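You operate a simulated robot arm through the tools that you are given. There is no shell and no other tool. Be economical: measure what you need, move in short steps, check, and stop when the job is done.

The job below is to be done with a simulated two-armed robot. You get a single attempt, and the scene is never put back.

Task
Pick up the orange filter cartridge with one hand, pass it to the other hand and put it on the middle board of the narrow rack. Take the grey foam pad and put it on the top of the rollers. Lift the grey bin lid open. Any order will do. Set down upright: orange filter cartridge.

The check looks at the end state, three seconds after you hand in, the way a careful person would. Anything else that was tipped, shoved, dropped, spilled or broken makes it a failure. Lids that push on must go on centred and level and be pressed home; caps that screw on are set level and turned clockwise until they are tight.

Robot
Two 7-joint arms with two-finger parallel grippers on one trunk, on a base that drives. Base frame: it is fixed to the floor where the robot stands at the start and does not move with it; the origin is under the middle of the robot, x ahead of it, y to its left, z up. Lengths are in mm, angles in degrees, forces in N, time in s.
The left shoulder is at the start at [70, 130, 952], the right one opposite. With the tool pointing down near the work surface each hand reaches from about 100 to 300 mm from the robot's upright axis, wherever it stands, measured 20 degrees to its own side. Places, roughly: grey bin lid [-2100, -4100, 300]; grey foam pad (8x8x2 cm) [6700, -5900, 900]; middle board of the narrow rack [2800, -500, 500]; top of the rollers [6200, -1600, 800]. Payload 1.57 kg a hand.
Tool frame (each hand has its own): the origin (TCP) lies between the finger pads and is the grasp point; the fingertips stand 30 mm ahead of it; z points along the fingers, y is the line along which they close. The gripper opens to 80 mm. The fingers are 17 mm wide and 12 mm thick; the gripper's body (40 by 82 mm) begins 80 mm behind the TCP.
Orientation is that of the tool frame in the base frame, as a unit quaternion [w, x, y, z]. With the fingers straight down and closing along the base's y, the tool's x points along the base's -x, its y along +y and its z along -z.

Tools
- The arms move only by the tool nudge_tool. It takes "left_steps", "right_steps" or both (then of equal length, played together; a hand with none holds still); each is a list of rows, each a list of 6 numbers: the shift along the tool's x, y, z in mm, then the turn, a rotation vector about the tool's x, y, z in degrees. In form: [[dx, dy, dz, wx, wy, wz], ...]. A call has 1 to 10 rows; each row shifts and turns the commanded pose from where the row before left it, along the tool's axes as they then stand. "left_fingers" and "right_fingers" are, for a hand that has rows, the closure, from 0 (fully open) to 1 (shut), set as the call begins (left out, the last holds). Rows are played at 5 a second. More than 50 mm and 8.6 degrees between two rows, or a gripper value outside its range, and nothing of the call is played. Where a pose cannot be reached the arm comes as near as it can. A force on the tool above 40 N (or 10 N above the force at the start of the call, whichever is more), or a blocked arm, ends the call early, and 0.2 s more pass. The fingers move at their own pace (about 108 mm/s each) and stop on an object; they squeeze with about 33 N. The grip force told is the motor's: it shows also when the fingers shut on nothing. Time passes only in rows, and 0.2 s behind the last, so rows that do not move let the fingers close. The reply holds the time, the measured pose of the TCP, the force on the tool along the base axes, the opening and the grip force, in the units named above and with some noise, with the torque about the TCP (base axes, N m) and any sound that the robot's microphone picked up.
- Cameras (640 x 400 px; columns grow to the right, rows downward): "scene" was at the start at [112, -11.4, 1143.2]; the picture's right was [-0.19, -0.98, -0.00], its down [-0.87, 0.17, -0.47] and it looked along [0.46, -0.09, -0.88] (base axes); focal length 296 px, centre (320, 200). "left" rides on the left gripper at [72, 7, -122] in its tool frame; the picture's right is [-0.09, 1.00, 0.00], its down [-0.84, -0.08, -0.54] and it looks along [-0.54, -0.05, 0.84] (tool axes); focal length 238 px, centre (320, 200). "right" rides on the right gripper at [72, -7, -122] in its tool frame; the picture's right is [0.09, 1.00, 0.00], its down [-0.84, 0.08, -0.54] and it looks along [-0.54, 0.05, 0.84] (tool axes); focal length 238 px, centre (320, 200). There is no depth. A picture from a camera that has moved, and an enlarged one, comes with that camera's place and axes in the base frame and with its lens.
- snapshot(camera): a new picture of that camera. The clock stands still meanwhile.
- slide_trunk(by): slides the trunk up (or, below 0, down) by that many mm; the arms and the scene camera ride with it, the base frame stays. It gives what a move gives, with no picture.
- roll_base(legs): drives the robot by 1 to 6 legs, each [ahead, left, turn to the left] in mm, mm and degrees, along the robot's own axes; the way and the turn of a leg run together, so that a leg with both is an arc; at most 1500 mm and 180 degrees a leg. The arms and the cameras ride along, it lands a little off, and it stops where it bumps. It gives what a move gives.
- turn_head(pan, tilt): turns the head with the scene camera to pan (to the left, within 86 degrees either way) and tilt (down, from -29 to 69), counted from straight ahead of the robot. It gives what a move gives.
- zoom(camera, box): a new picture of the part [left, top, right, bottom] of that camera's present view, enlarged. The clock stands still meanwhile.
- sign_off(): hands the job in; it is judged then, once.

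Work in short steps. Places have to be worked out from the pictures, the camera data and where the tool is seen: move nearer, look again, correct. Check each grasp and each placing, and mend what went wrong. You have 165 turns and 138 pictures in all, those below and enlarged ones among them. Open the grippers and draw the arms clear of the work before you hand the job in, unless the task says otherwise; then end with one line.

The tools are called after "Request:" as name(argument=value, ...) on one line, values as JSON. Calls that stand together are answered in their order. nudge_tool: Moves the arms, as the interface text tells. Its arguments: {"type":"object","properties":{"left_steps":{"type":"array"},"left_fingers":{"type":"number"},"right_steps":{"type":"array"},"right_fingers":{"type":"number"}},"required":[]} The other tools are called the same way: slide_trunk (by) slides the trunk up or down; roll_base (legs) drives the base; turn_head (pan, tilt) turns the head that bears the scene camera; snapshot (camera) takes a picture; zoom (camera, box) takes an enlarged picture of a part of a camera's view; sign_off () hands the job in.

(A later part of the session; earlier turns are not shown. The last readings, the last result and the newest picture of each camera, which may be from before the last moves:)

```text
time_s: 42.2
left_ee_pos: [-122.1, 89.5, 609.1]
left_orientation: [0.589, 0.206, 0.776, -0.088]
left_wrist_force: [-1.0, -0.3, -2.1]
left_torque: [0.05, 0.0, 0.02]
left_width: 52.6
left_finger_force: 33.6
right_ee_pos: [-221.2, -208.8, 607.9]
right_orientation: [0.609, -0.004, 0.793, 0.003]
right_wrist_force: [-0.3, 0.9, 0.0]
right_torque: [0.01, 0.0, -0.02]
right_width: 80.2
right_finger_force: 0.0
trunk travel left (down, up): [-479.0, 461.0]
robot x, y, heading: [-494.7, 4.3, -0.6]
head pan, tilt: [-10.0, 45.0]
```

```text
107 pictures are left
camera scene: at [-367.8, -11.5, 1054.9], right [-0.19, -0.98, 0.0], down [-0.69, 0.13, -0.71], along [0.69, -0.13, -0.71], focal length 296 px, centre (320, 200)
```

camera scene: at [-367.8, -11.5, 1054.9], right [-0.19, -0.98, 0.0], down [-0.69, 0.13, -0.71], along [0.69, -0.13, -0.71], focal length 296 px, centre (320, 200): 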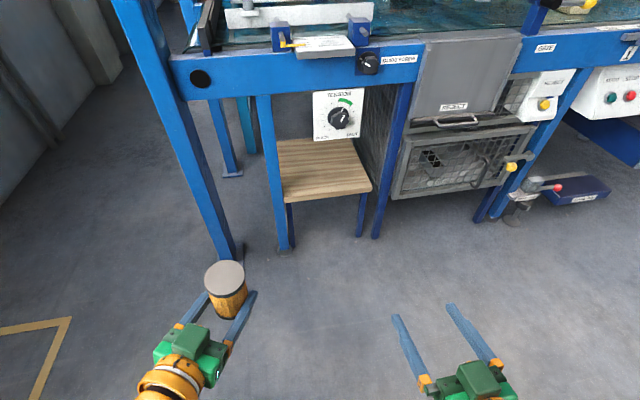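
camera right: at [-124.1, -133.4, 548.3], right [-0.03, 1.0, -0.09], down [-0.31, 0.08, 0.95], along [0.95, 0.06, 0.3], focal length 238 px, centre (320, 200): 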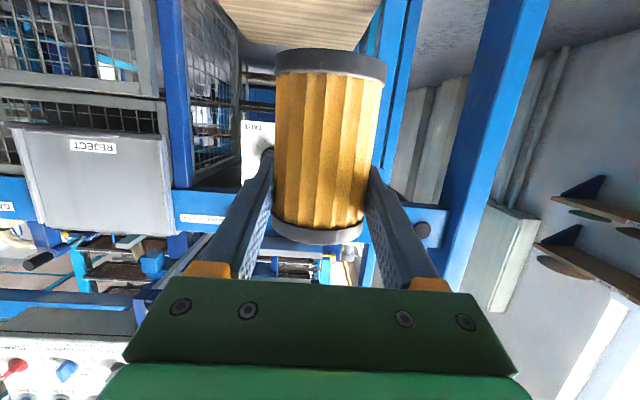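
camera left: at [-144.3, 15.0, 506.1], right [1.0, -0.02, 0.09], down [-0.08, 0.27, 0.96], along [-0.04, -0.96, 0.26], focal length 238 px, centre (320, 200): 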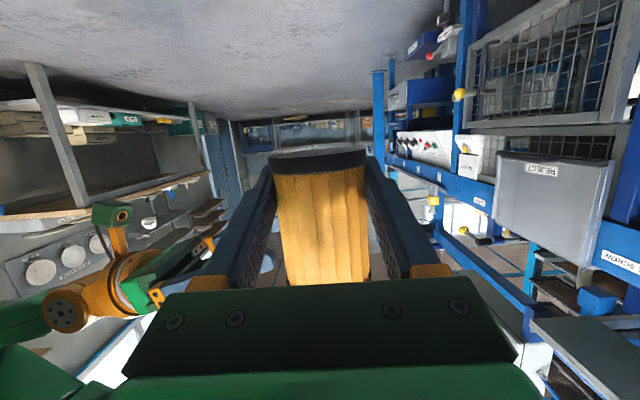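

The cartridge is forward-left but rolled 6 degrees; I undo that and finish the yaw.

Request:
nudge_tool(left_steps=[[0, 0, 0, 0, 0, -6.4], [0, 0, 0, -7.45, 0, -2.3], [0, 0, 0, -7.45, 0, -2.3], [0, 0, 0, -7.45, 0, -2.3], [0, 0, 0, 0, 0, 0]])

Request:
snapshot(camera="left")

```text
time_s: 43.3
left_ee_pos: [-127.5, 96.7, 600.7]
left_orientation: [0.6, 0.087, 0.794, 0.03]
left_wrist_force: [-0.8, -0.7, -1.4]
left_torque: [-0.01, -0.02, -0.01]
left_width: 52.7
left_finger_force: 33.0
right_ee_pos: [-221.0, -208.8, 608.2]
right_orientation: [0.609, -0.003, 0.793, 0.002]
right_wrist_force: [-0.5, -0.8, 1.1]
right_torque: [-0.04, -0.01, -0.02]
right_width: 80.0
right_finger_force: 0.0
trunk travel left (down, up): [-479.0, 461.0]
robot x, y, heading: [-498.8, 3.6, -0.8]
head pan, tilt: [-10.0, 45.0]
stopped in row 5 (left hand): the arm was blocked; the commanded pose is now the measured one
```

```text
106 pictures are left
camera left: at [-264.2, 122.2, 567.6], right [0.12, 0.96, 0.24], down [-0.31, -0.19, 0.93], along [0.94, -0.19, 0.27], focal length 238 px, centre (320, 200)
```

left: 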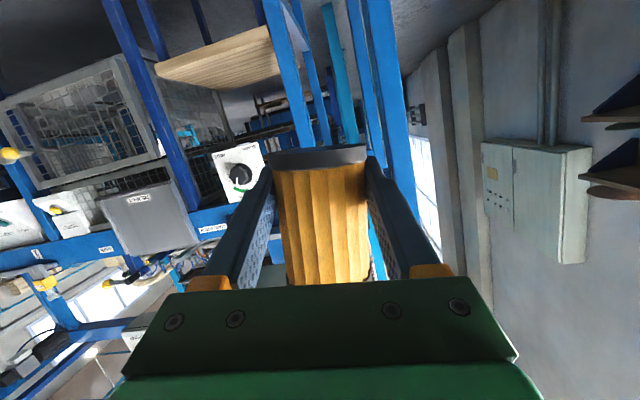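

The wrist is at a limit near azimuth 0 and leaves the hand rolled ~9 degrees. I go back to azimuth ≈ -40, where it was exactly level, and will angle the robot instead.

Request:
nudge_tool(left_steps=[[0, 0, 0, 7.86, -1.26, 2.29], [0, 0, 0, 7.86, -1.26, 2.29], [0, 0, 0, 7.86, -1.26, 2.29], [0, 0, 0, 7.86, -1.26, 2.29], [0, 0, 0, 0, 0, -4.3], [0, 0, 0, 0, 0, -4.3], [0, 0, 0, 0, 0, 0]])

Request:
snapshot(camera="left")

```text
time_s: 44.9
left_ee_pos: [-127.0, 96.5, 602.2]
left_orientation: [0.573, 0.251, 0.757, -0.187]
left_wrist_force: [0.0, -0.5, -0.8]
left_torque: [0.02, 0.02, 0.02]
left_width: 52.7
left_finger_force: 33.0
right_ee_pos: [-220.3, -209.1, 608.6]
right_orientation: [0.61, -0.003, 0.792, 0.002]
right_wrist_force: [0.3, 0.2, 0.7]
right_torque: [-0.01, 0.03, -0.01]
right_width: 79.8
right_finger_force: 0.1
trunk travel left (down, up): [-479.0, 461.0]
robot x, y, heading: [-495.9, 3.6, -0.8]
head pan, tilt: [-10.0, 45.0]
```

```text
105 pictures are left
camera left: at [-235.1, 182.9, 565.8], right [0.61, 0.79, 0.09], down [-0.28, 0.11, 0.95], along [0.74, -0.61, 0.29], focal length 238 px, centre (320, 200)
```

left: 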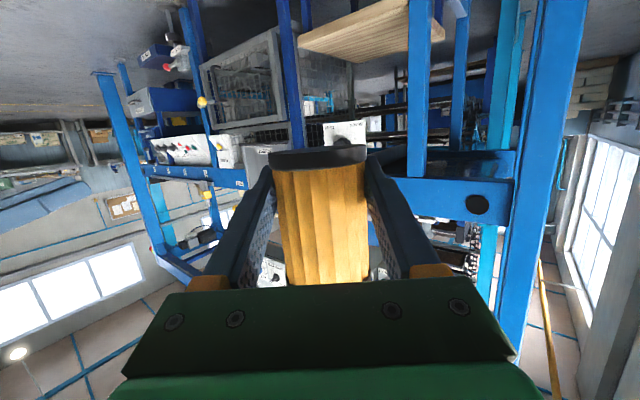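

Level again (azimuth −36°, tilt 16°). Now for navigation: I look left and forward-left with the head.

Request:
turn_head(pan=75, tilt=30)

Request:
snapshot(camera="scene")

Request:
turn_head(pan=30, tilt=20)

Request:
snapshot(camera="scene")

```text
time_s: 46.5
left_ee_pos: [-127.0, 95.6, 600.3]
left_orientation: [0.573, 0.25, 0.758, -0.186]
left_wrist_force: [-0.3, 0.9, -1.8]
left_torque: [-0.02, 0.02, 0.02]
left_width: 52.7
left_finger_force: 32.5
right_ee_pos: [-220.8, -210.7, 609.1]
right_orientation: [0.609, -0.003, 0.793, 0.002]
right_wrist_force: [0.2, 0.4, -0.2]
right_torque: [0.0, 0.02, 0.03]
right_width: 80.1
right_finger_force: 0.1
trunk travel left (down, up): [-479.0, 461.0]
robot x, y, heading: [-495.8, 1.2, -0.7]
head pan, tilt: [75.0, 30.0]
```

```text
104 pictures are left
camera scene: at [-423.0, 91.0, 1077.5], right [0.96, -0.27, 0.0], down [-0.14, -0.48, -0.87], along [0.24, 0.83, -0.5], focal length 296 px, centre (320, 200)
```

scene: 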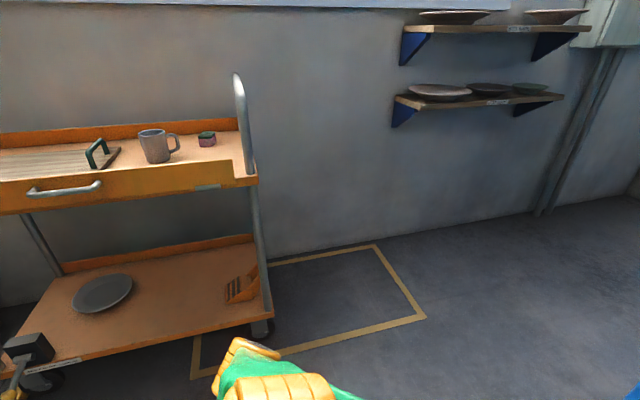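

```text
time_s: 47.6
left_ee_pos: [-128.5, 96.2, 601.1]
left_orientation: [0.572, 0.251, 0.758, -0.186]
left_wrist_force: [-0.5, -0.8, -0.4]
left_torque: [0.0, 0.03, 0.01]
left_width: 52.4
left_finger_force: 32.8
right_ee_pos: [-220.8, -209.3, 609.2]
right_orientation: [0.609, -0.003, 0.793, 0.002]
right_wrist_force: [0.9, -0.8, -0.1]
right_torque: [0.0, -0.02, -0.02]
right_width: 80.0
right_finger_force: 0.0
trunk travel left (down, up): [-479.0, 461.0]
robot x, y, heading: [-493.0, 2.9, -0.7]
head pan, tilt: [30.0, 20.0]
```

```text
103 pictures are left
camera scene: at [-366.4, 49.6, 1093.5], right [0.49, -0.87, 0.0], down [-0.3, -0.17, -0.94], along [0.82, 0.46, -0.34], focal length 296 px, centre (320, 200)
```

scene: 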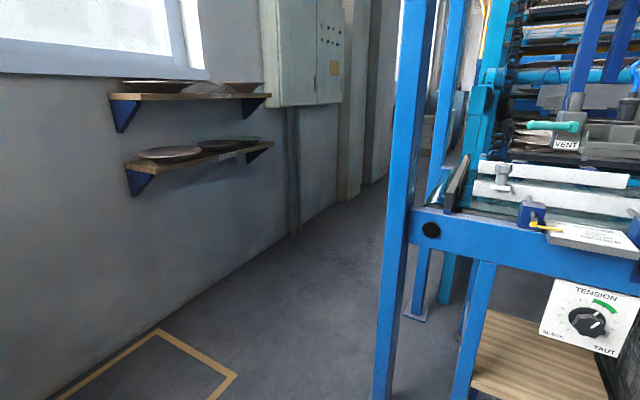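

The trolley lies at x<-420, y>900; the wall is at y≈1385 and the machine's posts at y≲260. I drive diagonally into the corridor, then ahead, and look.

Request:
roll_base(legs=[[500, 740, 0], [1000, 20, 0.7]])

Request:
turn_head(pan=-15, tilt=20)

Request:
snapshot(camera="scene")

```text
time_s: 57.2
left_ee_pos: [1390.9, 832.9, 600.8]
left_orientation: [0.572, 0.254, 0.757, -0.188]
left_wrist_force: [0.7, -0.7, -0.5]
left_torque: [-0.02, -0.01, -0.02]
left_width: 52.7
left_finger_force: 33.3
right_ee_pos: [1296.1, 529.2, 608.6]
right_orientation: [0.609, 0.001, 0.793, -0.002]
right_wrist_force: [0.2, 0.2, -0.1]
right_torque: [-0.03, -0.03, 0.01]
right_width: 80.2
right_finger_force: 0.0
trunk travel left (down, up): [-479.0, 461.0]
robot x, y, heading: [1024.0, 741.3, -1.3]
head pan, tilt: [30.0, 20.0]
```

```text
time_s: 58.3
left_ee_pos: [1391.3, 833.0, 602.5]
left_orientation: [0.573, 0.254, 0.756, -0.189]
left_wrist_force: [0.2, -0.1, -0.8]
left_torque: [-0.01, -0.01, -0.04]
left_width: 52.6
left_finger_force: 33.6
right_ee_pos: [1295.1, 528.0, 609.0]
right_orientation: [0.61, 0.001, 0.793, -0.001]
right_wrist_force: [0.7, 0.7, 0.4]
right_torque: [0.0, 0.04, 0.0]
right_width: 80.0
right_finger_force: 0.0
trunk travel left (down, up): [-479.0, 461.0]
robot x, y, heading: [1021.2, 745.9, -1.2]
head pan, tilt: [-15.0, 20.0]
```

```text
102 pictures are left
camera scene: at [1159.1, 718.0, 1093.5], right [-0.28, -0.96, 0.0], down [-0.33, 0.1, -0.94], along [0.9, -0.26, -0.34], focal length 296 px, centre (320, 200)
```

scene: 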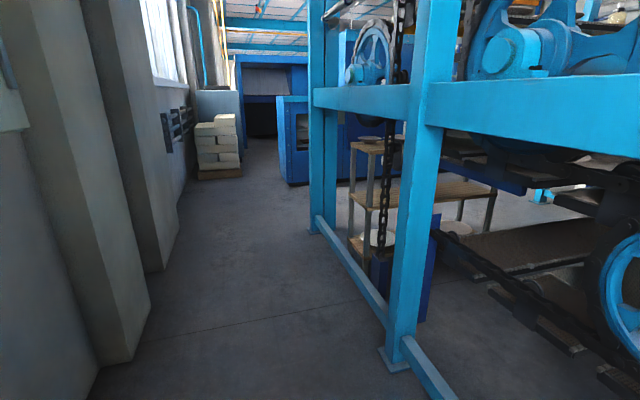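

The narrow rack with wooden boards appears beyond the cyan frame. I zoom in on it.

Request:
zoom(camera="scene", box=[290, 100, 530, 300])

```text
2.00 times, centred on (410, 200) of scene
camera zoom: at [1159.1, 718.0, 1093.5], right [-0.28, -0.96, 0.0], down [-0.33, 0.1, -0.94], along [0.9, -0.26, -0.34], focal length 592 px, centre (140, 200)
```

zoom: 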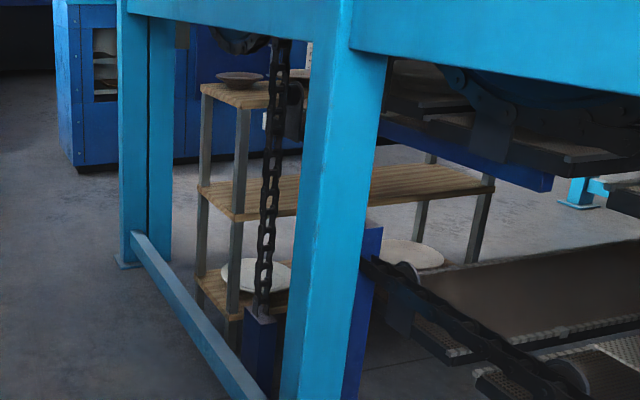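

The rack stands with its near end at about y≈0, x≈2640–2880, behind a low floor bar at y≈100; the middle board looks empty. I drive alongside and turn right to face it.

Request:
roll_base(legs=[[1300, 130, 0], [380, 0, 0], [0, 0, -88]])

Request:
turn_head(pan=0, tilt=35)

Request:
snapshot(camera="scene")

```text
time_s: 64.3
left_ee_pos: [2629.3, 958.1, 603.8]
left_orientation: [0.575, 0.237, 0.763, -0.174]
left_wrist_force: [-0.1, 0.5, -0.8]
left_torque: [0.02, 0.03, 0.03]
left_width: 52.5
left_finger_force: 32.4
right_ee_pos: [2548.4, 649.4, 608.8]
right_orientation: [0.613, -0.014, 0.79, 0.015]
right_wrist_force: [0.1, 0.0, 0.3]
right_torque: [-0.01, -0.03, -0.01]
right_width: 80.0
right_finger_force: 0.1
trunk travel left (down, up): [-479.0, 461.0]
robot x, y, heading: [2267.6, 859.6, 1.3]
head pan, tilt: [-15.0, 20.0]
stopped in leg 1: the robot was blocked; the commanded pose is now the measured one
```

```text
time_s: 65.1
left_ee_pos: [2629.4, 955.9, 604.5]
left_orientation: [0.577, 0.238, 0.761, -0.174]
left_wrist_force: [0.7, 0.3, -1.1]
left_torque: [-0.01, 0.0, -0.01]
left_width: 52.5
left_finger_force: 33.0
right_ee_pos: [2545.3, 648.0, 609.9]
right_orientation: [0.613, -0.014, 0.79, 0.016]
right_wrist_force: [0.8, -0.6, -0.7]
right_torque: [0.01, 0.02, -0.03]
right_width: 80.0
right_finger_force: 0.0
trunk travel left (down, up): [-479.0, 461.0]
robot x, y, heading: [2271.6, 857.5, 1.0]
head pan, tilt: [0.0, 35.0]
```

```text
100 pictures are left
camera scene: at [2395.9, 852.5, 1071.0], right [0.02, -1.0, -0.01], down [-0.56, 0.0, -0.83], along [0.83, 0.02, -0.56], focal length 296 px, centre (320, 200)
```

scene: 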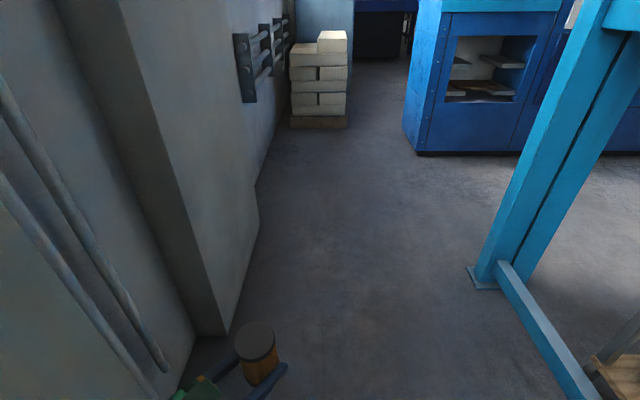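

A pillar touched my left side (cartridge unharmed). I shift right 160 mm, go on to x≈2700, and turn.

Request:
roll_base(legs=[[0, -170, 0], [430, 0, 0], [0, 0, -90]])

Request:
snapshot(camera="scene")

```text
time_s: 72.5
left_ee_pos: [2811.1, 332.9, 599.2]
left_orientation: [0.284, 0.703, 0.379, -0.531]
left_wrist_force: [0.4, 0.5, -1.1]
left_torque: [0.03, -0.01, -0.01]
left_width: 52.3
left_finger_force: 33.3
right_ee_pos: [2501.8, 408.5, 609.0]
right_orientation: [0.443, 0.544, 0.576, -0.419]
right_wrist_force: [0.0, -1.0, 0.6]
right_torque: [-0.02, 0.01, 0.0]
right_width: 80.0
right_finger_force: 0.1
trunk travel left (down, up): [-479.0, 461.0]
robot x, y, heading: [2700.2, 692.1, -87.7]
head pan, tilt: [0.0, 35.0]
```

```text
99 pictures are left
camera scene: at [2704.8, 557.5, 1069.7], right [-1.0, -0.04, 0.0], down [-0.02, 0.57, -0.82], along [0.03, -0.82, -0.57], focal length 296 px, centre (320, 200)
```

scene: 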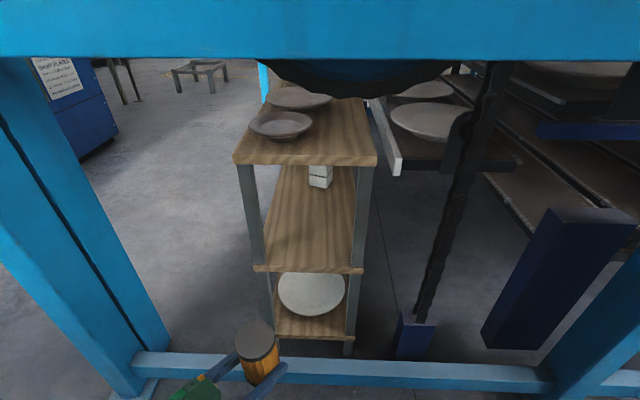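

The middle board (z≈500, x 2615–2890, front edge y≈45) has a small white item farther in; its front part is free, with ~300 mm clearance. I drive closer in a small step.

Request:
roll_base(legs=[[200, -60, 0]])

Request:
turn_head(pan=0, tilt=50)

Request:
snapshot(camera="scene")

Request:
snapshot(camera="left")

```text
time_s: 74.2
left_ee_pos: [2758.7, 128.2, 599.7]
left_orientation: [0.283, 0.703, 0.38, -0.53]
left_wrist_force: [0.0, -0.5, -1.1]
left_torque: [0.01, -0.02, -0.01]
left_width: 52.6
left_finger_force: 32.7
right_ee_pos: [2450.5, 203.9, 609.7]
right_orientation: [0.443, 0.544, 0.577, -0.418]
right_wrist_force: [0.5, 0.0, -0.1]
right_torque: [0.0, 0.01, 0.0]
right_width: 80.1
right_finger_force: 0.0
trunk travel left (down, up): [-479.0, 461.0]
robot x, y, heading: [2645.5, 490.8, -87.9]
head pan, tilt: [0.0, 35.0]
```

```text
time_s: 75.0
left_ee_pos: [2759.1, 126.5, 598.9]
left_orientation: [0.284, 0.703, 0.38, -0.53]
left_wrist_force: [1.0, -1.5, -1.3]
left_torque: [0.04, -0.03, -0.03]
left_width: 52.5
left_finger_force: 33.1
right_ee_pos: [2448.8, 203.9, 609.2]
right_orientation: [0.444, 0.543, 0.577, -0.418]
right_wrist_force: [0.6, 0.1, 0.1]
right_torque: [-0.01, -0.02, 0.0]
right_width: 80.1
right_finger_force: 0.0
trunk travel left (down, up): [-479.0, 461.0]
robot x, y, heading: [2645.1, 493.5, -87.9]
head pan, tilt: [0.0, 50.0]
```

```text
98 pictures are left
camera scene: at [2651.6, 364.4, 1048.0], right [-1.0, -0.04, 0.0], down [-0.03, 0.77, -0.64], along [0.03, -0.64, -0.77], focal length 296 px, centre (320, 200)
```

scene: 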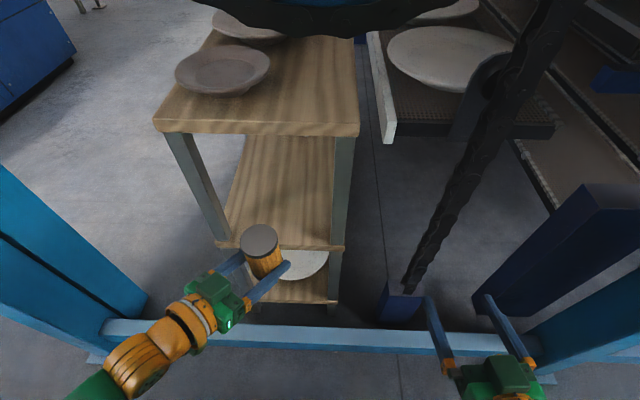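

```text
97 pictures are left
camera left: at [2837.7, 238.4, 564.5], right [0.82, -0.57, 0.09], down [0.1, 0.28, 0.95], along [-0.57, -0.77, 0.29], focal length 238 px, centre (320, 200)
```

left: 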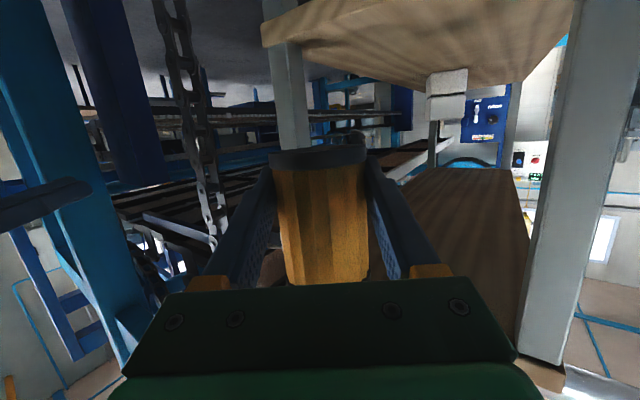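

Board z≈500 confirmed. Target cartridge position ≈[2735,-12]. I lower the trunk 35 mm and extend the left hand 60 mm toward the rack.

Request:
slide_trunk(by=-35)

Request:
nudge_tool(left_steps=[[-7, 16.5, 24, 0, 0, 0], [-7, 16.5, 24, 0, 0, 0], [0, 0, 0, 0, 0, 0]])

Request:
roll_base(legs=[[50, -25, 0]])

Request:
zoom(camera="scene", box=[140, 100, 400, 360])

```text
time_s: 75.7
left_ee_pos: [2757.3, 128.1, 565.4]
left_orientation: [0.285, 0.702, 0.38, -0.53]
left_wrist_force: [0.3, -0.2, -0.8]
left_torque: [0.02, -0.03, 0.02]
left_width: 52.5
left_finger_force: 32.8
right_ee_pos: [2449.9, 203.0, 574.5]
right_orientation: [0.443, 0.543, 0.577, -0.418]
right_wrist_force: [0.1, -0.5, 0.2]
right_torque: [0.0, -0.02, 0.01]
right_width: 79.9
right_finger_force: 0.0
trunk travel left (down, up): [-444.0, 496.0]
robot x, y, heading: [2647.6, 492.1, -87.7]
head pan, tilt: [0.0, 50.0]
```

```text
time_s: 76.5
left_ee_pos: [2759.1, 67.0, 563.4]
left_orientation: [0.284, 0.703, 0.379, -0.531]
left_wrist_force: [-0.3, -0.7, -2.2]
left_torque: [0.01, 0.0, 0.03]
left_width: 52.7
left_finger_force: 32.8
right_ee_pos: [2448.7, 204.1, 573.8]
right_orientation: [0.443, 0.543, 0.577, -0.418]
right_wrist_force: [-0.4, 0.6, 0.5]
right_torque: [0.03, -0.01, -0.02]
right_width: 79.7
right_finger_force: 0.1
trunk travel left (down, up): [-444.0, 496.0]
robot x, y, heading: [2649.0, 489.2, -87.7]
head pan, tilt: [0.0, 50.0]
```

```text
time_s: 77.5
left_ee_pos: [2734.8, 18.1, 564.5]
left_orientation: [0.283, 0.703, 0.38, -0.53]
left_wrist_force: [-0.5, 0.0, -0.5]
left_torque: [0.01, 0.0, -0.02]
left_width: 52.8
left_finger_force: 33.2
right_ee_pos: [2426.6, 154.1, 574.1]
right_orientation: [0.443, 0.544, 0.576, -0.419]
right_wrist_force: [0.5, 0.6, 0.5]
right_torque: [0.01, 0.0, 0.01]
right_width: 80.0
right_finger_force: 0.0
trunk travel left (down, up): [-444.0, 496.0]
robot x, y, heading: [2625.8, 438.7, -87.8]
head pan, tilt: [0.0, 50.0]
```

```text
1.54 times, centred on (270, 230) of scene
camera zoom: at [2628.2, 314.0, 1012.9], right [-1.0, -0.04, 0.0], down [-0.03, 0.77, -0.64], along [0.02, -0.64, -0.77], focal length 456 px, centre (397, 154)
```

zoom: 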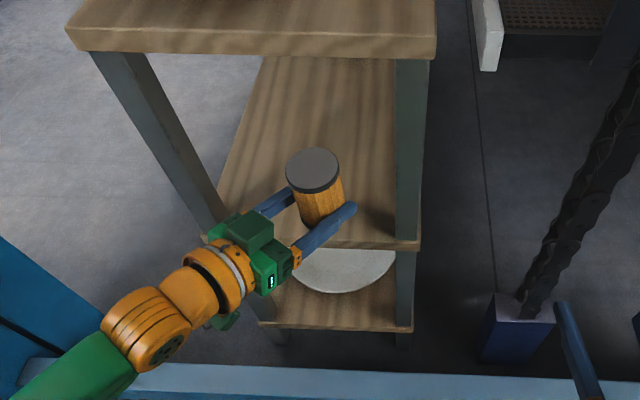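

The cartridge is over the board's front edge, clear of the legs. I extend 35 mm further, then lower carefully with the trunk.

Request:
nudge_tool(left_steps=[[-8, 19, 28, 0, 0, 0], [0, 0, 0, 0, 0, 0]])

Request:
slide_trunk(by=-32)

Request:
snapshot(camera="left")

Request:
zoom(camera="scene", box=[200, 140, 400, 300])

```text
time_s: 78.1
left_ee_pos: [2735.6, -15.8, 564.6]
left_orientation: [0.285, 0.702, 0.38, -0.53]
left_wrist_force: [0.3, -0.3, -1.3]
left_torque: [0.02, -0.01, -0.01]
left_width: 52.6
left_finger_force: 32.7
right_ee_pos: [2427.0, 154.3, 575.1]
right_orientation: [0.443, 0.544, 0.576, -0.419]
right_wrist_force: [-0.2, 0.9, -1.3]
right_torque: [0.0, -0.01, 0.02]
right_width: 80.1
right_finger_force: 0.1
trunk travel left (down, up): [-444.0, 496.0]
robot x, y, heading: [2621.7, 442.0, -88.0]
head pan, tilt: [0.0, 50.0]
```

```text
time_s: 78.9
left_ee_pos: [2735.8, -16.2, 531.3]
left_orientation: [0.284, 0.703, 0.38, -0.53]
left_wrist_force: [0.0, -0.6, -1.1]
left_torque: [-0.03, -0.02, 0.0]
left_width: 52.6
left_finger_force: 32.7
right_ee_pos: [2426.4, 154.5, 542.6]
right_orientation: [0.443, 0.544, 0.576, -0.419]
right_wrist_force: [0.6, 0.6, 0.2]
right_torque: [-0.02, 0.02, 0.04]
right_width: 80.4
right_finger_force: 0.0
trunk travel left (down, up): [-412.0, 528.0]
robot x, y, heading: [2629.3, 438.4, -87.9]
head pan, tilt: [0.0, 50.0]
```

```text
95 pictures are left
camera left: at [2814.9, 95.0, 496.6], right [0.82, -0.57, 0.09], down [0.1, 0.28, 0.95], along [-0.57, -0.77, 0.29], focal length 238 px, centre (320, 200)
```

left: 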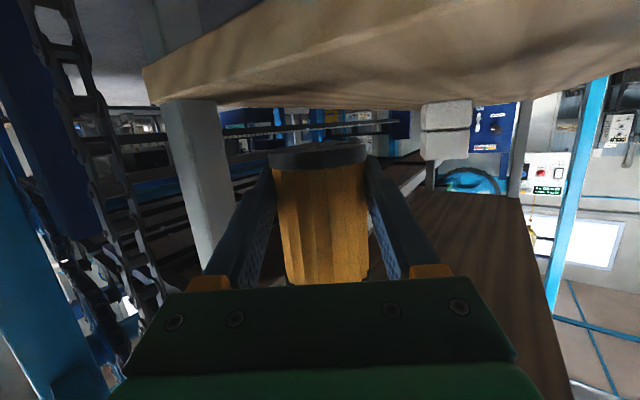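

```text
2.50 times, centred on (300, 220) of scene
camera zoom: at [2628.4, 314.6, 980.9], right [-1.0, -0.04, 0.0], down [-0.03, 0.77, -0.64], along [0.02, -0.64, -0.77], focal length 741 px, centre (370, 150)
```

zoom: 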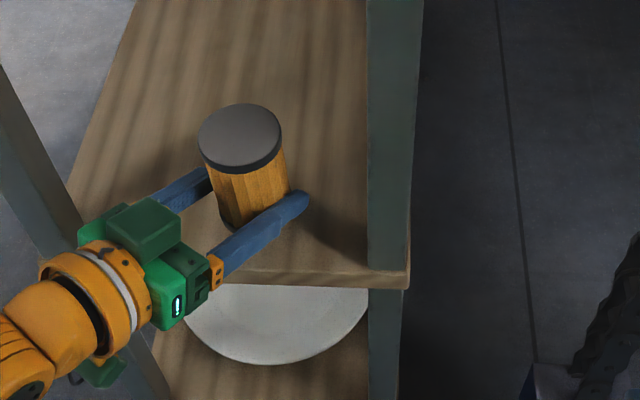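

The board top seems nearer z≈478; the cartridge bottom is at ≈510. I lower further by 18 mm and check forces.

Request:
slide_trunk(by=-18)

Request:
zoom(camera="left", box=[140, 60, 480, 300])

```text
time_s: 79.5
left_ee_pos: [2735.6, -15.5, 514.0]
left_orientation: [0.284, 0.703, 0.38, -0.53]
left_wrist_force: [-0.7, -0.6, -1.5]
left_torque: [0.01, -0.01, -0.01]
left_width: 52.5
left_finger_force: 33.2
right_ee_pos: [2427.6, 154.2, 524.3]
right_orientation: [0.442, 0.544, 0.577, -0.419]
right_wrist_force: [-0.6, -1.1, 0.1]
right_torque: [0.02, 0.01, -0.02]
right_width: 80.0
right_finger_force: 0.1
trunk travel left (down, up): [-394.0, 546.0]
robot x, y, heading: [2622.9, 440.9, -87.8]
head pan, tilt: [0.0, 50.0]
```

```text
1.67 times, centred on (310, 180) of left
camera zoom: at [2814.8, 95.0, 478.6], right [0.82, -0.57, 0.09], down [0.1, 0.28, 0.95], along [-0.57, -0.77, 0.29], focal length 397 px, centre (337, 233)
```

zoom: 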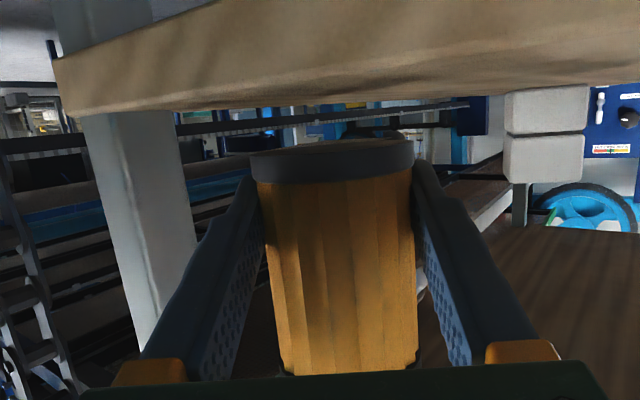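

Board top now reads ≈473, cartridge bottom ≈493. Lower 12 more.

Request:
slide_trunk(by=-12)

Request:
zoom(camera="left", box=[140, 60, 480, 300])

```text
time_s: 80.1
left_ee_pos: [2735.2, -16.2, 502.4]
left_orientation: [0.284, 0.703, 0.38, -0.53]
left_wrist_force: [0.5, -0.1, -1.5]
left_torque: [-0.01, -0.02, -0.02]
left_width: 52.6
left_finger_force: 33.1
right_ee_pos: [2425.5, 154.3, 512.2]
right_orientation: [0.443, 0.544, 0.576, -0.419]
right_wrist_force: [-0.6, 0.3, -0.1]
right_torque: [-0.01, 0.03, 0.01]
right_width: 79.9
right_finger_force: 0.1
trunk travel left (down, up): [-382.0, 558.0]
robot x, y, heading: [2624.1, 443.2, -87.7]
head pan, tilt: [0.0, 50.0]
```

```text
1.67 times, centred on (310, 180) of left
camera zoom: at [2814.8, 95.0, 466.6], right [0.82, -0.57, 0.09], down [0.1, 0.28, 0.95], along [-0.57, -0.77, 0.29], focal length 397 px, centre (337, 233)
```

zoom: 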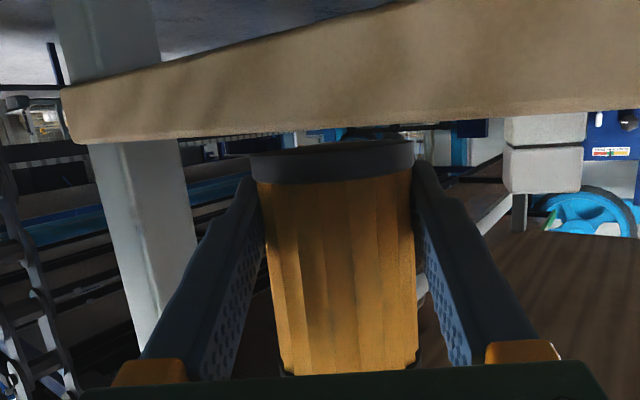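

Only about 6–7 mm left. I lower by the arm in 2 mm rows, watching force.

Request:
nudge_tool(left_steps=[[1.9, 0, 0.55, 0, 0, 0], [1.9, 0, 0.55, 0, 0, 0], [1.4, 0, 0.4, 0, 0, 0]])

Request:
zoom(camera="left", box=[140, 60, 480, 300])

```text
time_s: 80.9
left_ee_pos: [2735.8, -16.2, 497.7]
left_orientation: [0.284, 0.703, 0.379, -0.53]
left_wrist_force: [-0.9, 0.0, -1.4]
left_torque: [0.02, -0.03, -0.02]
left_width: 52.8
left_finger_force: 33.0
right_ee_pos: [2426.7, 154.2, 512.0]
right_orientation: [0.443, 0.544, 0.578, -0.418]
right_wrist_force: [0.1, -0.7, 0.2]
right_torque: [0.0, -0.02, 0.01]
right_width: 79.8
right_finger_force: 0.0
trunk travel left (down, up): [-382.0, 558.0]
robot x, y, heading: [2626.3, 437.1, -87.9]
head pan, tilt: [0.0, 50.0]
```

```text
1.67 times, centred on (310, 180) of left
camera zoom: at [2815.0, 94.8, 461.4], right [0.82, -0.57, 0.09], down [0.1, 0.28, 0.95], along [-0.57, -0.77, 0.29], focal length 397 px, centre (337, 233)
```

zoom: 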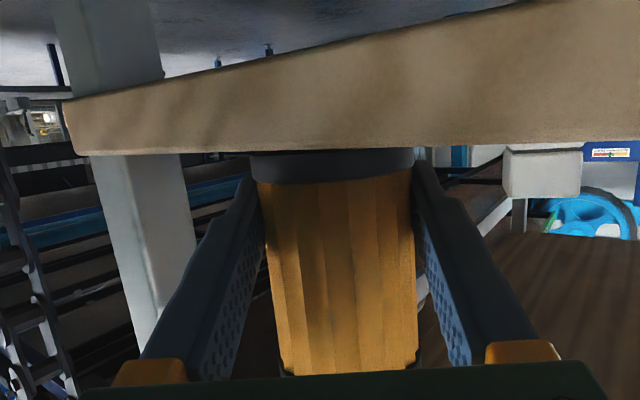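

Nearly touching. I continue 1.5 mm at a time until the force shows contact.

Request:
nudge_tool(left_steps=[[1.4, 0, 0.4, 0, 0, 0], [1.4, 0, 0.4, 0, 0, 0]])

Request:
nudge_tool(left_steps=[[1.0, 0, 0.3, 0, 0, 0], [0.5, 0, 0.15, 0, 0, 0]])

```text
time_s: 81.5
left_ee_pos: [2735.8, -15.8, 495.2]
left_orientation: [0.285, 0.703, 0.379, -0.53]
left_wrist_force: [1.3, -0.6, 4.6]
left_torque: [0.1, -0.08, -0.03]
left_width: 52.7
left_finger_force: 32.5
right_ee_pos: [2425.4, 154.1, 512.4]
right_orientation: [0.443, 0.544, 0.577, -0.418]
right_wrist_force: [-0.5, -0.5, -0.4]
right_torque: [0.01, 0.01, 0.0]
right_width: 79.9
right_finger_force: 0.0
trunk travel left (down, up): [-382.0, 558.0]
robot x, y, heading: [2624.4, 436.9, -88.0]
head pan, tilt: [0.0, 50.0]
```

```text
time_s: 82.1
left_ee_pos: [2735.7, -16.9, 496.0]
left_orientation: [0.286, 0.702, 0.378, -0.532]
left_wrist_force: [2.6, -3.8, 16.0]
left_torque: [0.21, -0.26, -0.09]
left_width: 52.5
left_finger_force: 32.7
right_ee_pos: [2426.3, 155.2, 512.8]
right_orientation: [0.444, 0.543, 0.576, -0.42]
right_wrist_force: [0.7, 0.6, 0.1]
right_torque: [0.01, -0.01, -0.01]
right_width: 79.9
right_finger_force: 0.1
trunk travel left (down, up): [-382.0, 558.0]
robot x, y, heading: [2622.9, 441.0, -87.7]
head pan, tilt: [0.0, 50.0]
```

Contact at 16 N. I ease up 1 mm and open the left hand.

Request:
nudge_tool(left_steps=[[-1.0, 0, -0.3, 0, 0, 0], [0, 0, 0, 0, 0, 0]])

Request:
nudge_tool(left_steps=[[0, 0, 0, 0, 0, 0], [0, 0, 0, 0, 0, 0], [0, 0, 0, 0, 0, 0]], left_fingers=0)

Request:
snapshot(camera="left")

Request:
zoom(camera="scene", box=[200, 140, 400, 300])

```text
time_s: 82.7
left_ee_pos: [2735.7, -16.1, 495.0]
left_orientation: [0.286, 0.702, 0.378, -0.532]
left_wrist_force: [3.1, -5.8, 16.9]
left_torque: [0.17, -0.24, -0.13]
left_width: 52.8
left_finger_force: 33.0
right_ee_pos: [2427.2, 155.5, 512.9]
right_orientation: [0.444, 0.543, 0.577, -0.419]
right_wrist_force: [0.2, 0.5, 1.1]
right_torque: [-0.01, 0.03, 0.01]
right_width: 80.1
right_finger_force: 0.0
trunk travel left (down, up): [-382.0, 558.0]
robot x, y, heading: [2626.8, 438.7, -87.8]
head pan, tilt: [0.0, 50.0]
```

```text
time_s: 83.5
left_ee_pos: [2734.6, -16.1, 492.7]
left_orientation: [0.283, 0.703, 0.379, -0.531]
left_wrist_force: [0.5, 0.3, -0.5]
left_torque: [0.02, 0.0, 0.01]
left_width: 80.0
left_finger_force: 0.0
right_ee_pos: [2426.1, 154.8, 511.3]
right_orientation: [0.443, 0.544, 0.576, -0.419]
right_wrist_force: [-0.5, -1.0, -1.2]
right_torque: [-0.01, 0.0, -0.04]
right_width: 80.0
right_finger_force: 0.1
trunk travel left (down, up): [-382.0, 558.0]
robot x, y, heading: [2627.5, 443.1, -87.4]
head pan, tilt: [0.0, 50.0]
```

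```text
90 pictures are left
camera left: at [2814.7, 94.9, 457.5], right [0.82, -0.57, 0.09], down [0.1, 0.28, 0.95], along [-0.57, -0.77, 0.29], focal length 238 px, centre (320, 200)
```

left: 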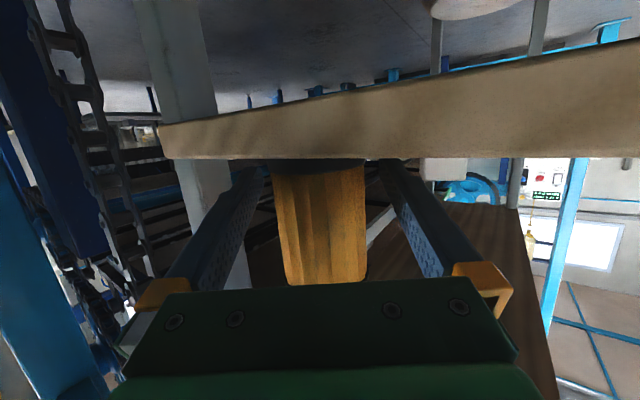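

```text
2.50 times, centred on (300, 220) of scene
camera zoom: at [2628.4, 314.7, 951.0], right [-1.0, -0.04, 0.0], down [-0.03, 0.77, -0.64], along [0.02, -0.64, -0.77], focal length 741 px, centre (370, 150)
```

zoom: 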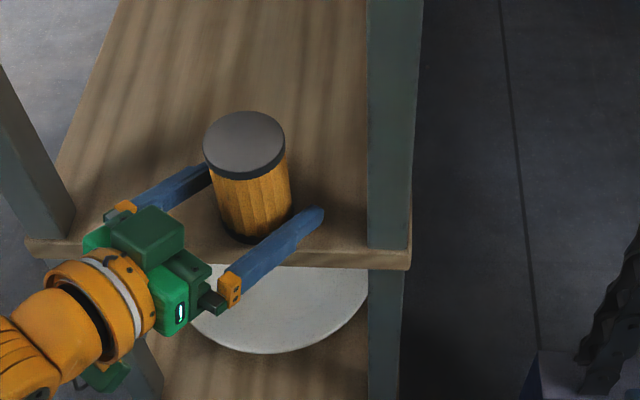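

The cartridge stands upright and free. I withdraw the left hand along its own axis.

Request:
nudge_tool(left_steps=[[0, 0, -25, 0, 0, 0], [0, 0, -30, 0, 0, 0], [0, 0, -35, 0, 0, 0], [0, 0, -35, 0, 0, 0], [0, 0, 0, 0, 0, 0]], left_fingers=0)

Request:
snapshot(camera="scene")

```text
time_s: 84.7
left_ee_pos: [2799.8, 83.9, 528.3]
left_orientation: [0.284, 0.703, 0.379, -0.531]
left_wrist_force: [-1.0, -0.2, 0.1]
left_torque: [-0.01, 0.01, 0.02]
left_width: 80.1
left_finger_force: 0.0
right_ee_pos: [2426.7, 153.7, 512.2]
right_orientation: [0.443, 0.544, 0.577, -0.418]
right_wrist_force: [-0.3, 0.1, -0.3]
right_torque: [0.0, 0.02, 0.01]
right_width: 80.0
right_finger_force: 0.0
trunk travel left (down, up): [-382.0, 558.0]
robot x, y, heading: [2622.6, 436.0, -87.6]
head pan, tilt: [0.0, 50.0]
```

```text
88 pictures are left
camera scene: at [2628.4, 314.6, 951.0], right [-1.0, -0.04, 0.0], down [-0.03, 0.77, -0.64], along [0.02, -0.64, -0.77], focal length 296 px, centre (320, 200)
```

scene: 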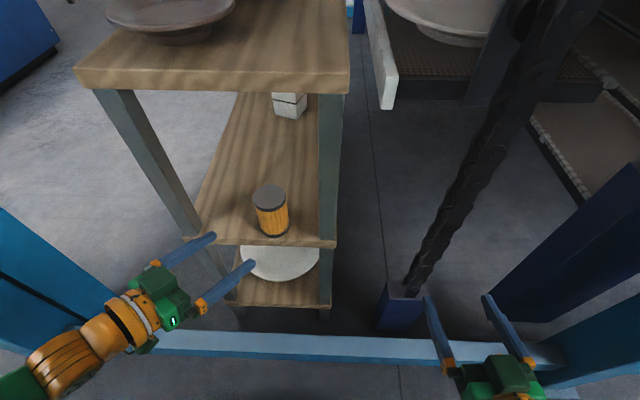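

The cartridge is placed upright on the middle board. I back away, turn to +x, drive past the frame to the open aisle, and look.

Request:
roll_base(legs=[[-280, 0, 0], [0, 0, 88], [1400, 0, 0]])

Request:
turn_head(pan=-50, tilt=15)

Request:
snapshot(camera="scene")

```text
time_s: 97.2
left_ee_pos: [4393.7, 960.3, 528.4]
left_orientation: [0.577, 0.225, 0.766, -0.171]
left_wrist_force: [0.5, 0.0, 0.4]
left_torque: [0.01, -0.03, -0.03]
left_width: 80.2
left_finger_force: 0.1
right_ee_pos: [4329.0, 585.3, 511.8]
right_orientation: [0.609, -0.028, 0.792, 0.022]
right_wrist_force: [0.0, 0.0, -0.1]
right_torque: [0.0, 0.02, 0.02]
right_width: 80.1
right_finger_force: 0.0
trunk travel left (down, up): [-382.0, 558.0]
robot x, y, heading: [4047.1, 781.1, 2.8]
head pan, tilt: [0.0, 50.0]
```

```text
time_s: 98.4
left_ee_pos: [4394.0, 960.0, 528.5]
left_orientation: [0.576, 0.226, 0.767, -0.172]
left_wrist_force: [0.3, -0.3, 0.9]
left_torque: [0.02, -0.02, 0.0]
left_width: 79.9
left_finger_force: 0.1
right_ee_pos: [4327.3, 586.4, 512.7]
right_orientation: [0.609, -0.027, 0.792, 0.02]
right_wrist_force: [0.4, 0.0, -0.3]
right_torque: [0.04, -0.01, 0.0]
right_width: 80.0
right_finger_force: 0.1
trunk travel left (down, up): [-382.0, 558.0]
robot x, y, heading: [4040.9, 777.4, 2.6]
head pan, tilt: [-50.0, 15.0]
```

```text
87 pictures are left
camera scene: at [4151.7, 716.7, 1004.7], right [-0.73, -0.68, 0.0], down [-0.18, 0.19, -0.97], along [0.66, -0.71, -0.26], focal length 296 px, centre (320, 200)
```

scene: 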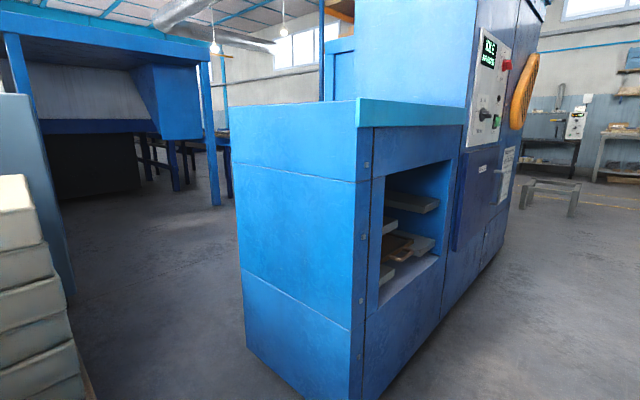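

The aisle at x≈4050 between the frame and the blue machine (x 4620–5150, y down to ≈-2085) is open. I drive down it and look around.

Request:
roll_base(legs=[[0, 0, -92.5], [1500, 0, 0], [1200, 0, 0]])

Request:
turn_head(pan=0, tilt=15)

Request:
snapshot(camera="scene")

Request:
turn_head(pan=70, tilt=15)

Request:
snapshot(camera="scene")

```text
time_s: 115.6
left_ee_pos: [4245.7, -2318.1, 527.2]
left_orientation: [0.276, 0.708, 0.37, -0.534]
left_wrist_force: [0.0, 0.1, 0.1]
left_torque: [-0.01, 0.04, 0.01]
left_width: 79.9
left_finger_force: 0.1
right_ee_pos: [3872.4, -2237.6, 512.5]
right_orientation: [0.436, 0.553, 0.569, -0.425]
right_wrist_force: [1.0, 0.1, -0.7]
right_torque: [0.0, 0.01, 0.0]
right_width: 80.0
right_finger_force: 0.1
trunk travel left (down, up): [-382.0, 558.0]
robot x, y, heading: [4079.9, -1951.5, -89.6]
head pan, tilt: [-50.0, 15.0]
```

```text
time_s: 116.8
left_ee_pos: [4244.1, -2318.0, 528.0]
left_orientation: [0.277, 0.707, 0.37, -0.535]
left_wrist_force: [1.0, 0.2, 0.0]
left_torque: [-0.03, 0.0, -0.02]
left_width: 80.0
left_finger_force: 0.0
right_ee_pos: [3873.7, -2236.7, 512.9]
right_orientation: [0.436, 0.553, 0.569, -0.425]
right_wrist_force: [-0.1, 0.0, -0.1]
right_torque: [0.02, 0.0, -0.03]
right_width: 80.2
right_finger_force: 0.0
trunk travel left (down, up): [-382.0, 558.0]
robot x, y, heading: [4079.7, -1953.4, -89.3]
head pan, tilt: [0.0, 15.0]
```

```text
86 pictures are left
camera scene: at [4080.1, -2098.9, 1004.7], right [-1.0, -0.01, 0.0], down [0.0, 0.26, -0.97], along [0.01, -0.97, -0.26], focal length 296 px, centre (320, 200)
```

scene: 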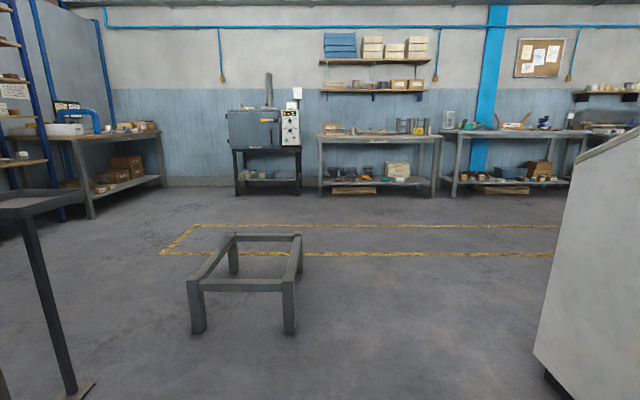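

```text
time_s: 118.2
left_ee_pos: [4244.4, -2317.4, 528.1]
left_orientation: [0.276, 0.708, 0.369, -0.535]
left_wrist_force: [0.9, 0.1, 0.7]
left_torque: [0.02, -0.01, -0.01]
left_width: 80.0
left_finger_force: 0.1
right_ee_pos: [3873.1, -2237.3, 511.6]
right_orientation: [0.437, 0.552, 0.568, -0.426]
right_wrist_force: [-0.6, 0.3, 0.4]
right_torque: [0.01, 0.02, 0.03]
right_width: 80.1
right_finger_force: 0.1
trunk travel left (down, up): [-382.0, 558.0]
robot x, y, heading: [4081.1, -1955.7, -89.6]
head pan, tilt: [70.0, 15.0]
```

```text
85 pictures are left
camera scene: at [4167.4, -2036.7, 1004.7], right [-0.33, -0.94, 0.0], down [-0.24, 0.09, -0.97], along [0.91, -0.32, -0.26], focal length 296 px, centre (320, 200)
```

scene: 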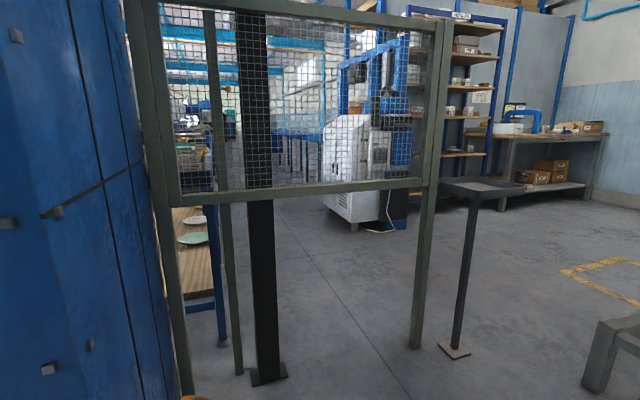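

I see the far workbench (front face x≈6625, y −5190…−6790), a stool at x 4220–4710, y −3340…−3980, and a grey machine x<3145. I route via x≈3680, then diagonally to the bench.

Request:
roll_base(legs=[[1000, -410, 0], [1500, 0, 0], [0, 0, 61.5], [1250, 0, 0]])

Request:
turn_head(pan=0, tilt=15)

Request:
snapshot(camera="scene")

```text
time_s: 139.2
left_ee_pos: [5222.0, -5051.7, 528.3]
left_orientation: [0.51, 0.422, 0.677, -0.321]
left_wrist_force: [0.4, -0.5, -0.3]
left_torque: [0.0, -0.04, -0.02]
left_width: 80.0
left_finger_force: 0.0
right_ee_pos: [4972.4, -5339.5, 511.6]
right_orientation: [0.592, 0.185, 0.771, -0.143]
right_wrist_force: [0.2, -0.3, -0.2]
right_torque: [-0.01, -0.01, 0.03]
right_width: 79.9
right_finger_force: 0.1
trunk travel left (down, up): [-382.0, 558.0]
robot x, y, heading: [4825.6, -5026.0, -28.2]
head pan, tilt: [70.0, 15.0]
```

```text
time_s: 140.6
left_ee_pos: [5222.5, -5051.9, 528.8]
left_orientation: [0.51, 0.422, 0.678, -0.32]
left_wrist_force: [-0.5, -0.3, -0.1]
left_torque: [-0.02, 0.0, 0.01]
left_width: 80.1
left_finger_force: 0.0
right_ee_pos: [4972.1, -5339.7, 512.7]
right_orientation: [0.592, 0.185, 0.771, -0.143]
right_wrist_force: [0.6, 0.3, 0.8]
right_torque: [0.03, -0.01, -0.01]
right_width: 80.0
right_finger_force: 0.1
trunk travel left (down, up): [-382.0, 558.0]
robot x, y, heading: [4826.5, -5023.4, -28.4]
head pan, tilt: [0.0, 15.0]
```

```text
84 pictures are left
camera scene: at [4951.8, -5089.0, 1004.7], right [-0.47, -0.88, 0.0], down [-0.23, 0.12, -0.97], along [0.85, -0.46, -0.26], focal length 296 px, centre (320, 200)
```

scene: 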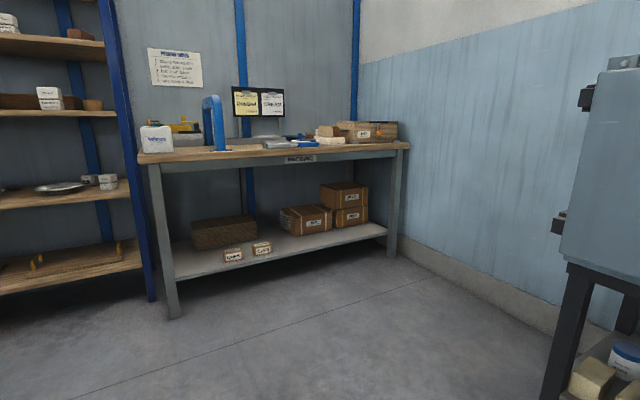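

The bench is ahead; the pad should be near pixel (300,138). I zoom.

Request:
zoom(camera="scene", box=[200, 90, 420, 190])

```text
2.91 times, centred on (310, 140) of scene
camera zoom: at [4951.8, -5089.0, 1004.7], right [-0.47, -0.88, 0.0], down [-0.23, 0.12, -0.97], along [0.85, -0.46, -0.26], focal length 862 px, centre (349, 374)
```

zoom: 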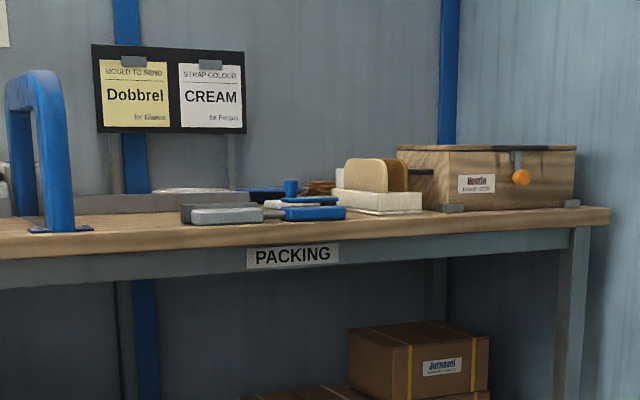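

Grey pads lie near the bench's front-centre. I drive up, facing the bench squarely, and raise the trunk.

Request:
roll_base(legs=[[1250, 0, 0], [0, 0, 28.4]])

Request:
slide_trunk(by=500)

Request:
turn_head(pan=0, tilt=40)

Request:
snapshot(camera="scene")

```text
time_s: 148.3
left_ee_pos: [6277.0, -5463.8, 527.5]
left_orientation: [0.572, 0.248, 0.759, -0.189]
left_wrist_force: [-0.1, 0.4, -0.6]
left_torque: [-0.01, -0.02, 0.01]
left_width: 79.8
left_finger_force: 0.1
right_ee_pos: [6189.4, -5834.6, 513.4]
right_orientation: [0.609, -0.004, 0.793, 0.002]
right_wrist_force: [-0.1, 0.2, -0.3]
right_torque: [0.0, 0.01, 0.01]
right_width: 80.1
right_finger_force: 0.0
trunk travel left (down, up): [-382.0, 558.0]
robot x, y, heading: [5914.8, -5617.6, -0.7]
head pan, tilt: [0.0, 15.0]
```

```text
refused: 500 is not a number from -400 to 400
```

```text
time_s: 149.2
left_ee_pos: [6278.2, -5464.9, 527.9]
left_orientation: [0.572, 0.248, 0.759, -0.189]
left_wrist_force: [-0.2, 0.3, -0.4]
left_torque: [0.01, -0.02, -0.01]
left_width: 80.0
left_finger_force: 0.1
right_ee_pos: [6189.3, -5833.7, 512.9]
right_orientation: [0.61, -0.004, 0.793, 0.003]
right_wrist_force: [0.9, 0.3, 0.2]
right_torque: [0.02, 0.0, 0.01]
right_width: 79.9
right_finger_force: 0.0
trunk travel left (down, up): [-382.0, 558.0]
robot x, y, heading: [5909.5, -5626.1, -0.9]
head pan, tilt: [0.0, 40.0]
```

```text
82 pictures are left
camera scene: at [6047.4, -5621.9, 965.2], right [-0.01, -1.0, 0.0], down [-0.64, 0.01, -0.77], along [0.77, -0.01, -0.64], focal length 296 px, centre (320, 200)
```

scene: 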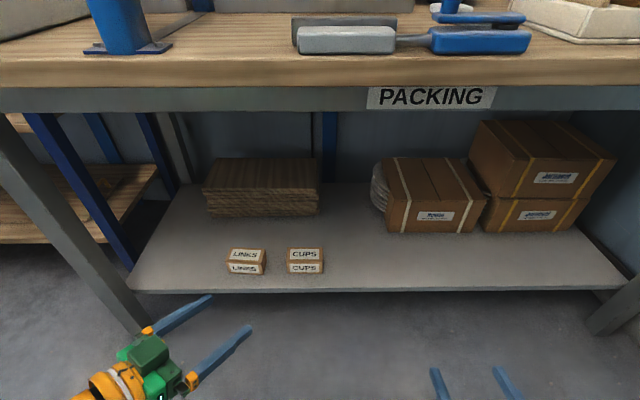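

I raise the trunk in allowed steps to look from above and triangulate.

Request:
slide_trunk(by=400)

Request:
turn_head(pan=0, tilt=45)

Request:
snapshot(camera="scene")

```text
time_s: 153.0
left_ee_pos: [6277.5, -5464.0, 928.9]
left_orientation: [0.571, 0.249, 0.759, -0.189]
left_wrist_force: [-0.1, -0.4, -0.7]
left_torque: [0.0, -0.03, 0.02]
left_width: 80.0
left_finger_force: 0.1
right_ee_pos: [6190.3, -5834.1, 912.0]
right_orientation: [0.61, -0.003, 0.793, 0.001]
right_wrist_force: [-0.2, 0.1, 0.0]
right_torque: [0.02, 0.0, 0.0]
right_width: 80.0
right_finger_force: 0.1
trunk travel left (down, up): [-782.0, 158.0]
robot x, y, heading: [5912.5, -5621.7, -0.5]
head pan, tilt: [0.0, 40.0]
```

```text
time_s: 153.7
left_ee_pos: [6278.0, -5464.5, 928.8]
left_orientation: [0.571, 0.248, 0.759, -0.189]
left_wrist_force: [0.2, 0.7, 0.5]
left_torque: [0.0, -0.01, 0.01]
left_width: 80.2
left_finger_force: 0.1
right_ee_pos: [6188.5, -5833.7, 912.7]
right_orientation: [0.61, -0.004, 0.792, 0.002]
right_wrist_force: [0.5, -0.5, 0.2]
right_torque: [-0.02, 0.01, -0.01]
right_width: 80.1
right_finger_force: 0.0
trunk travel left (down, up): [-782.0, 158.0]
robot x, y, heading: [5911.7, -5617.9, -0.6]
head pan, tilt: [0.0, 45.0]
```

```text
81 pictures are left
camera scene: at [6043.7, -5621.8, 1357.9], right [-0.01, -1.0, 0.0], down [-0.71, 0.01, -0.71], along [0.71, -0.01, -0.71], focal length 296 px, centre (320, 200)
```

scene: 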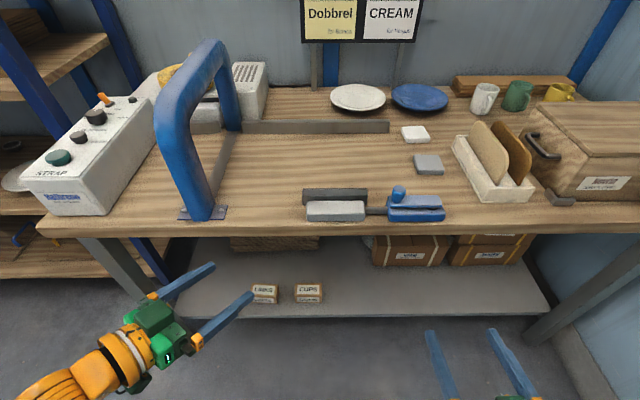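

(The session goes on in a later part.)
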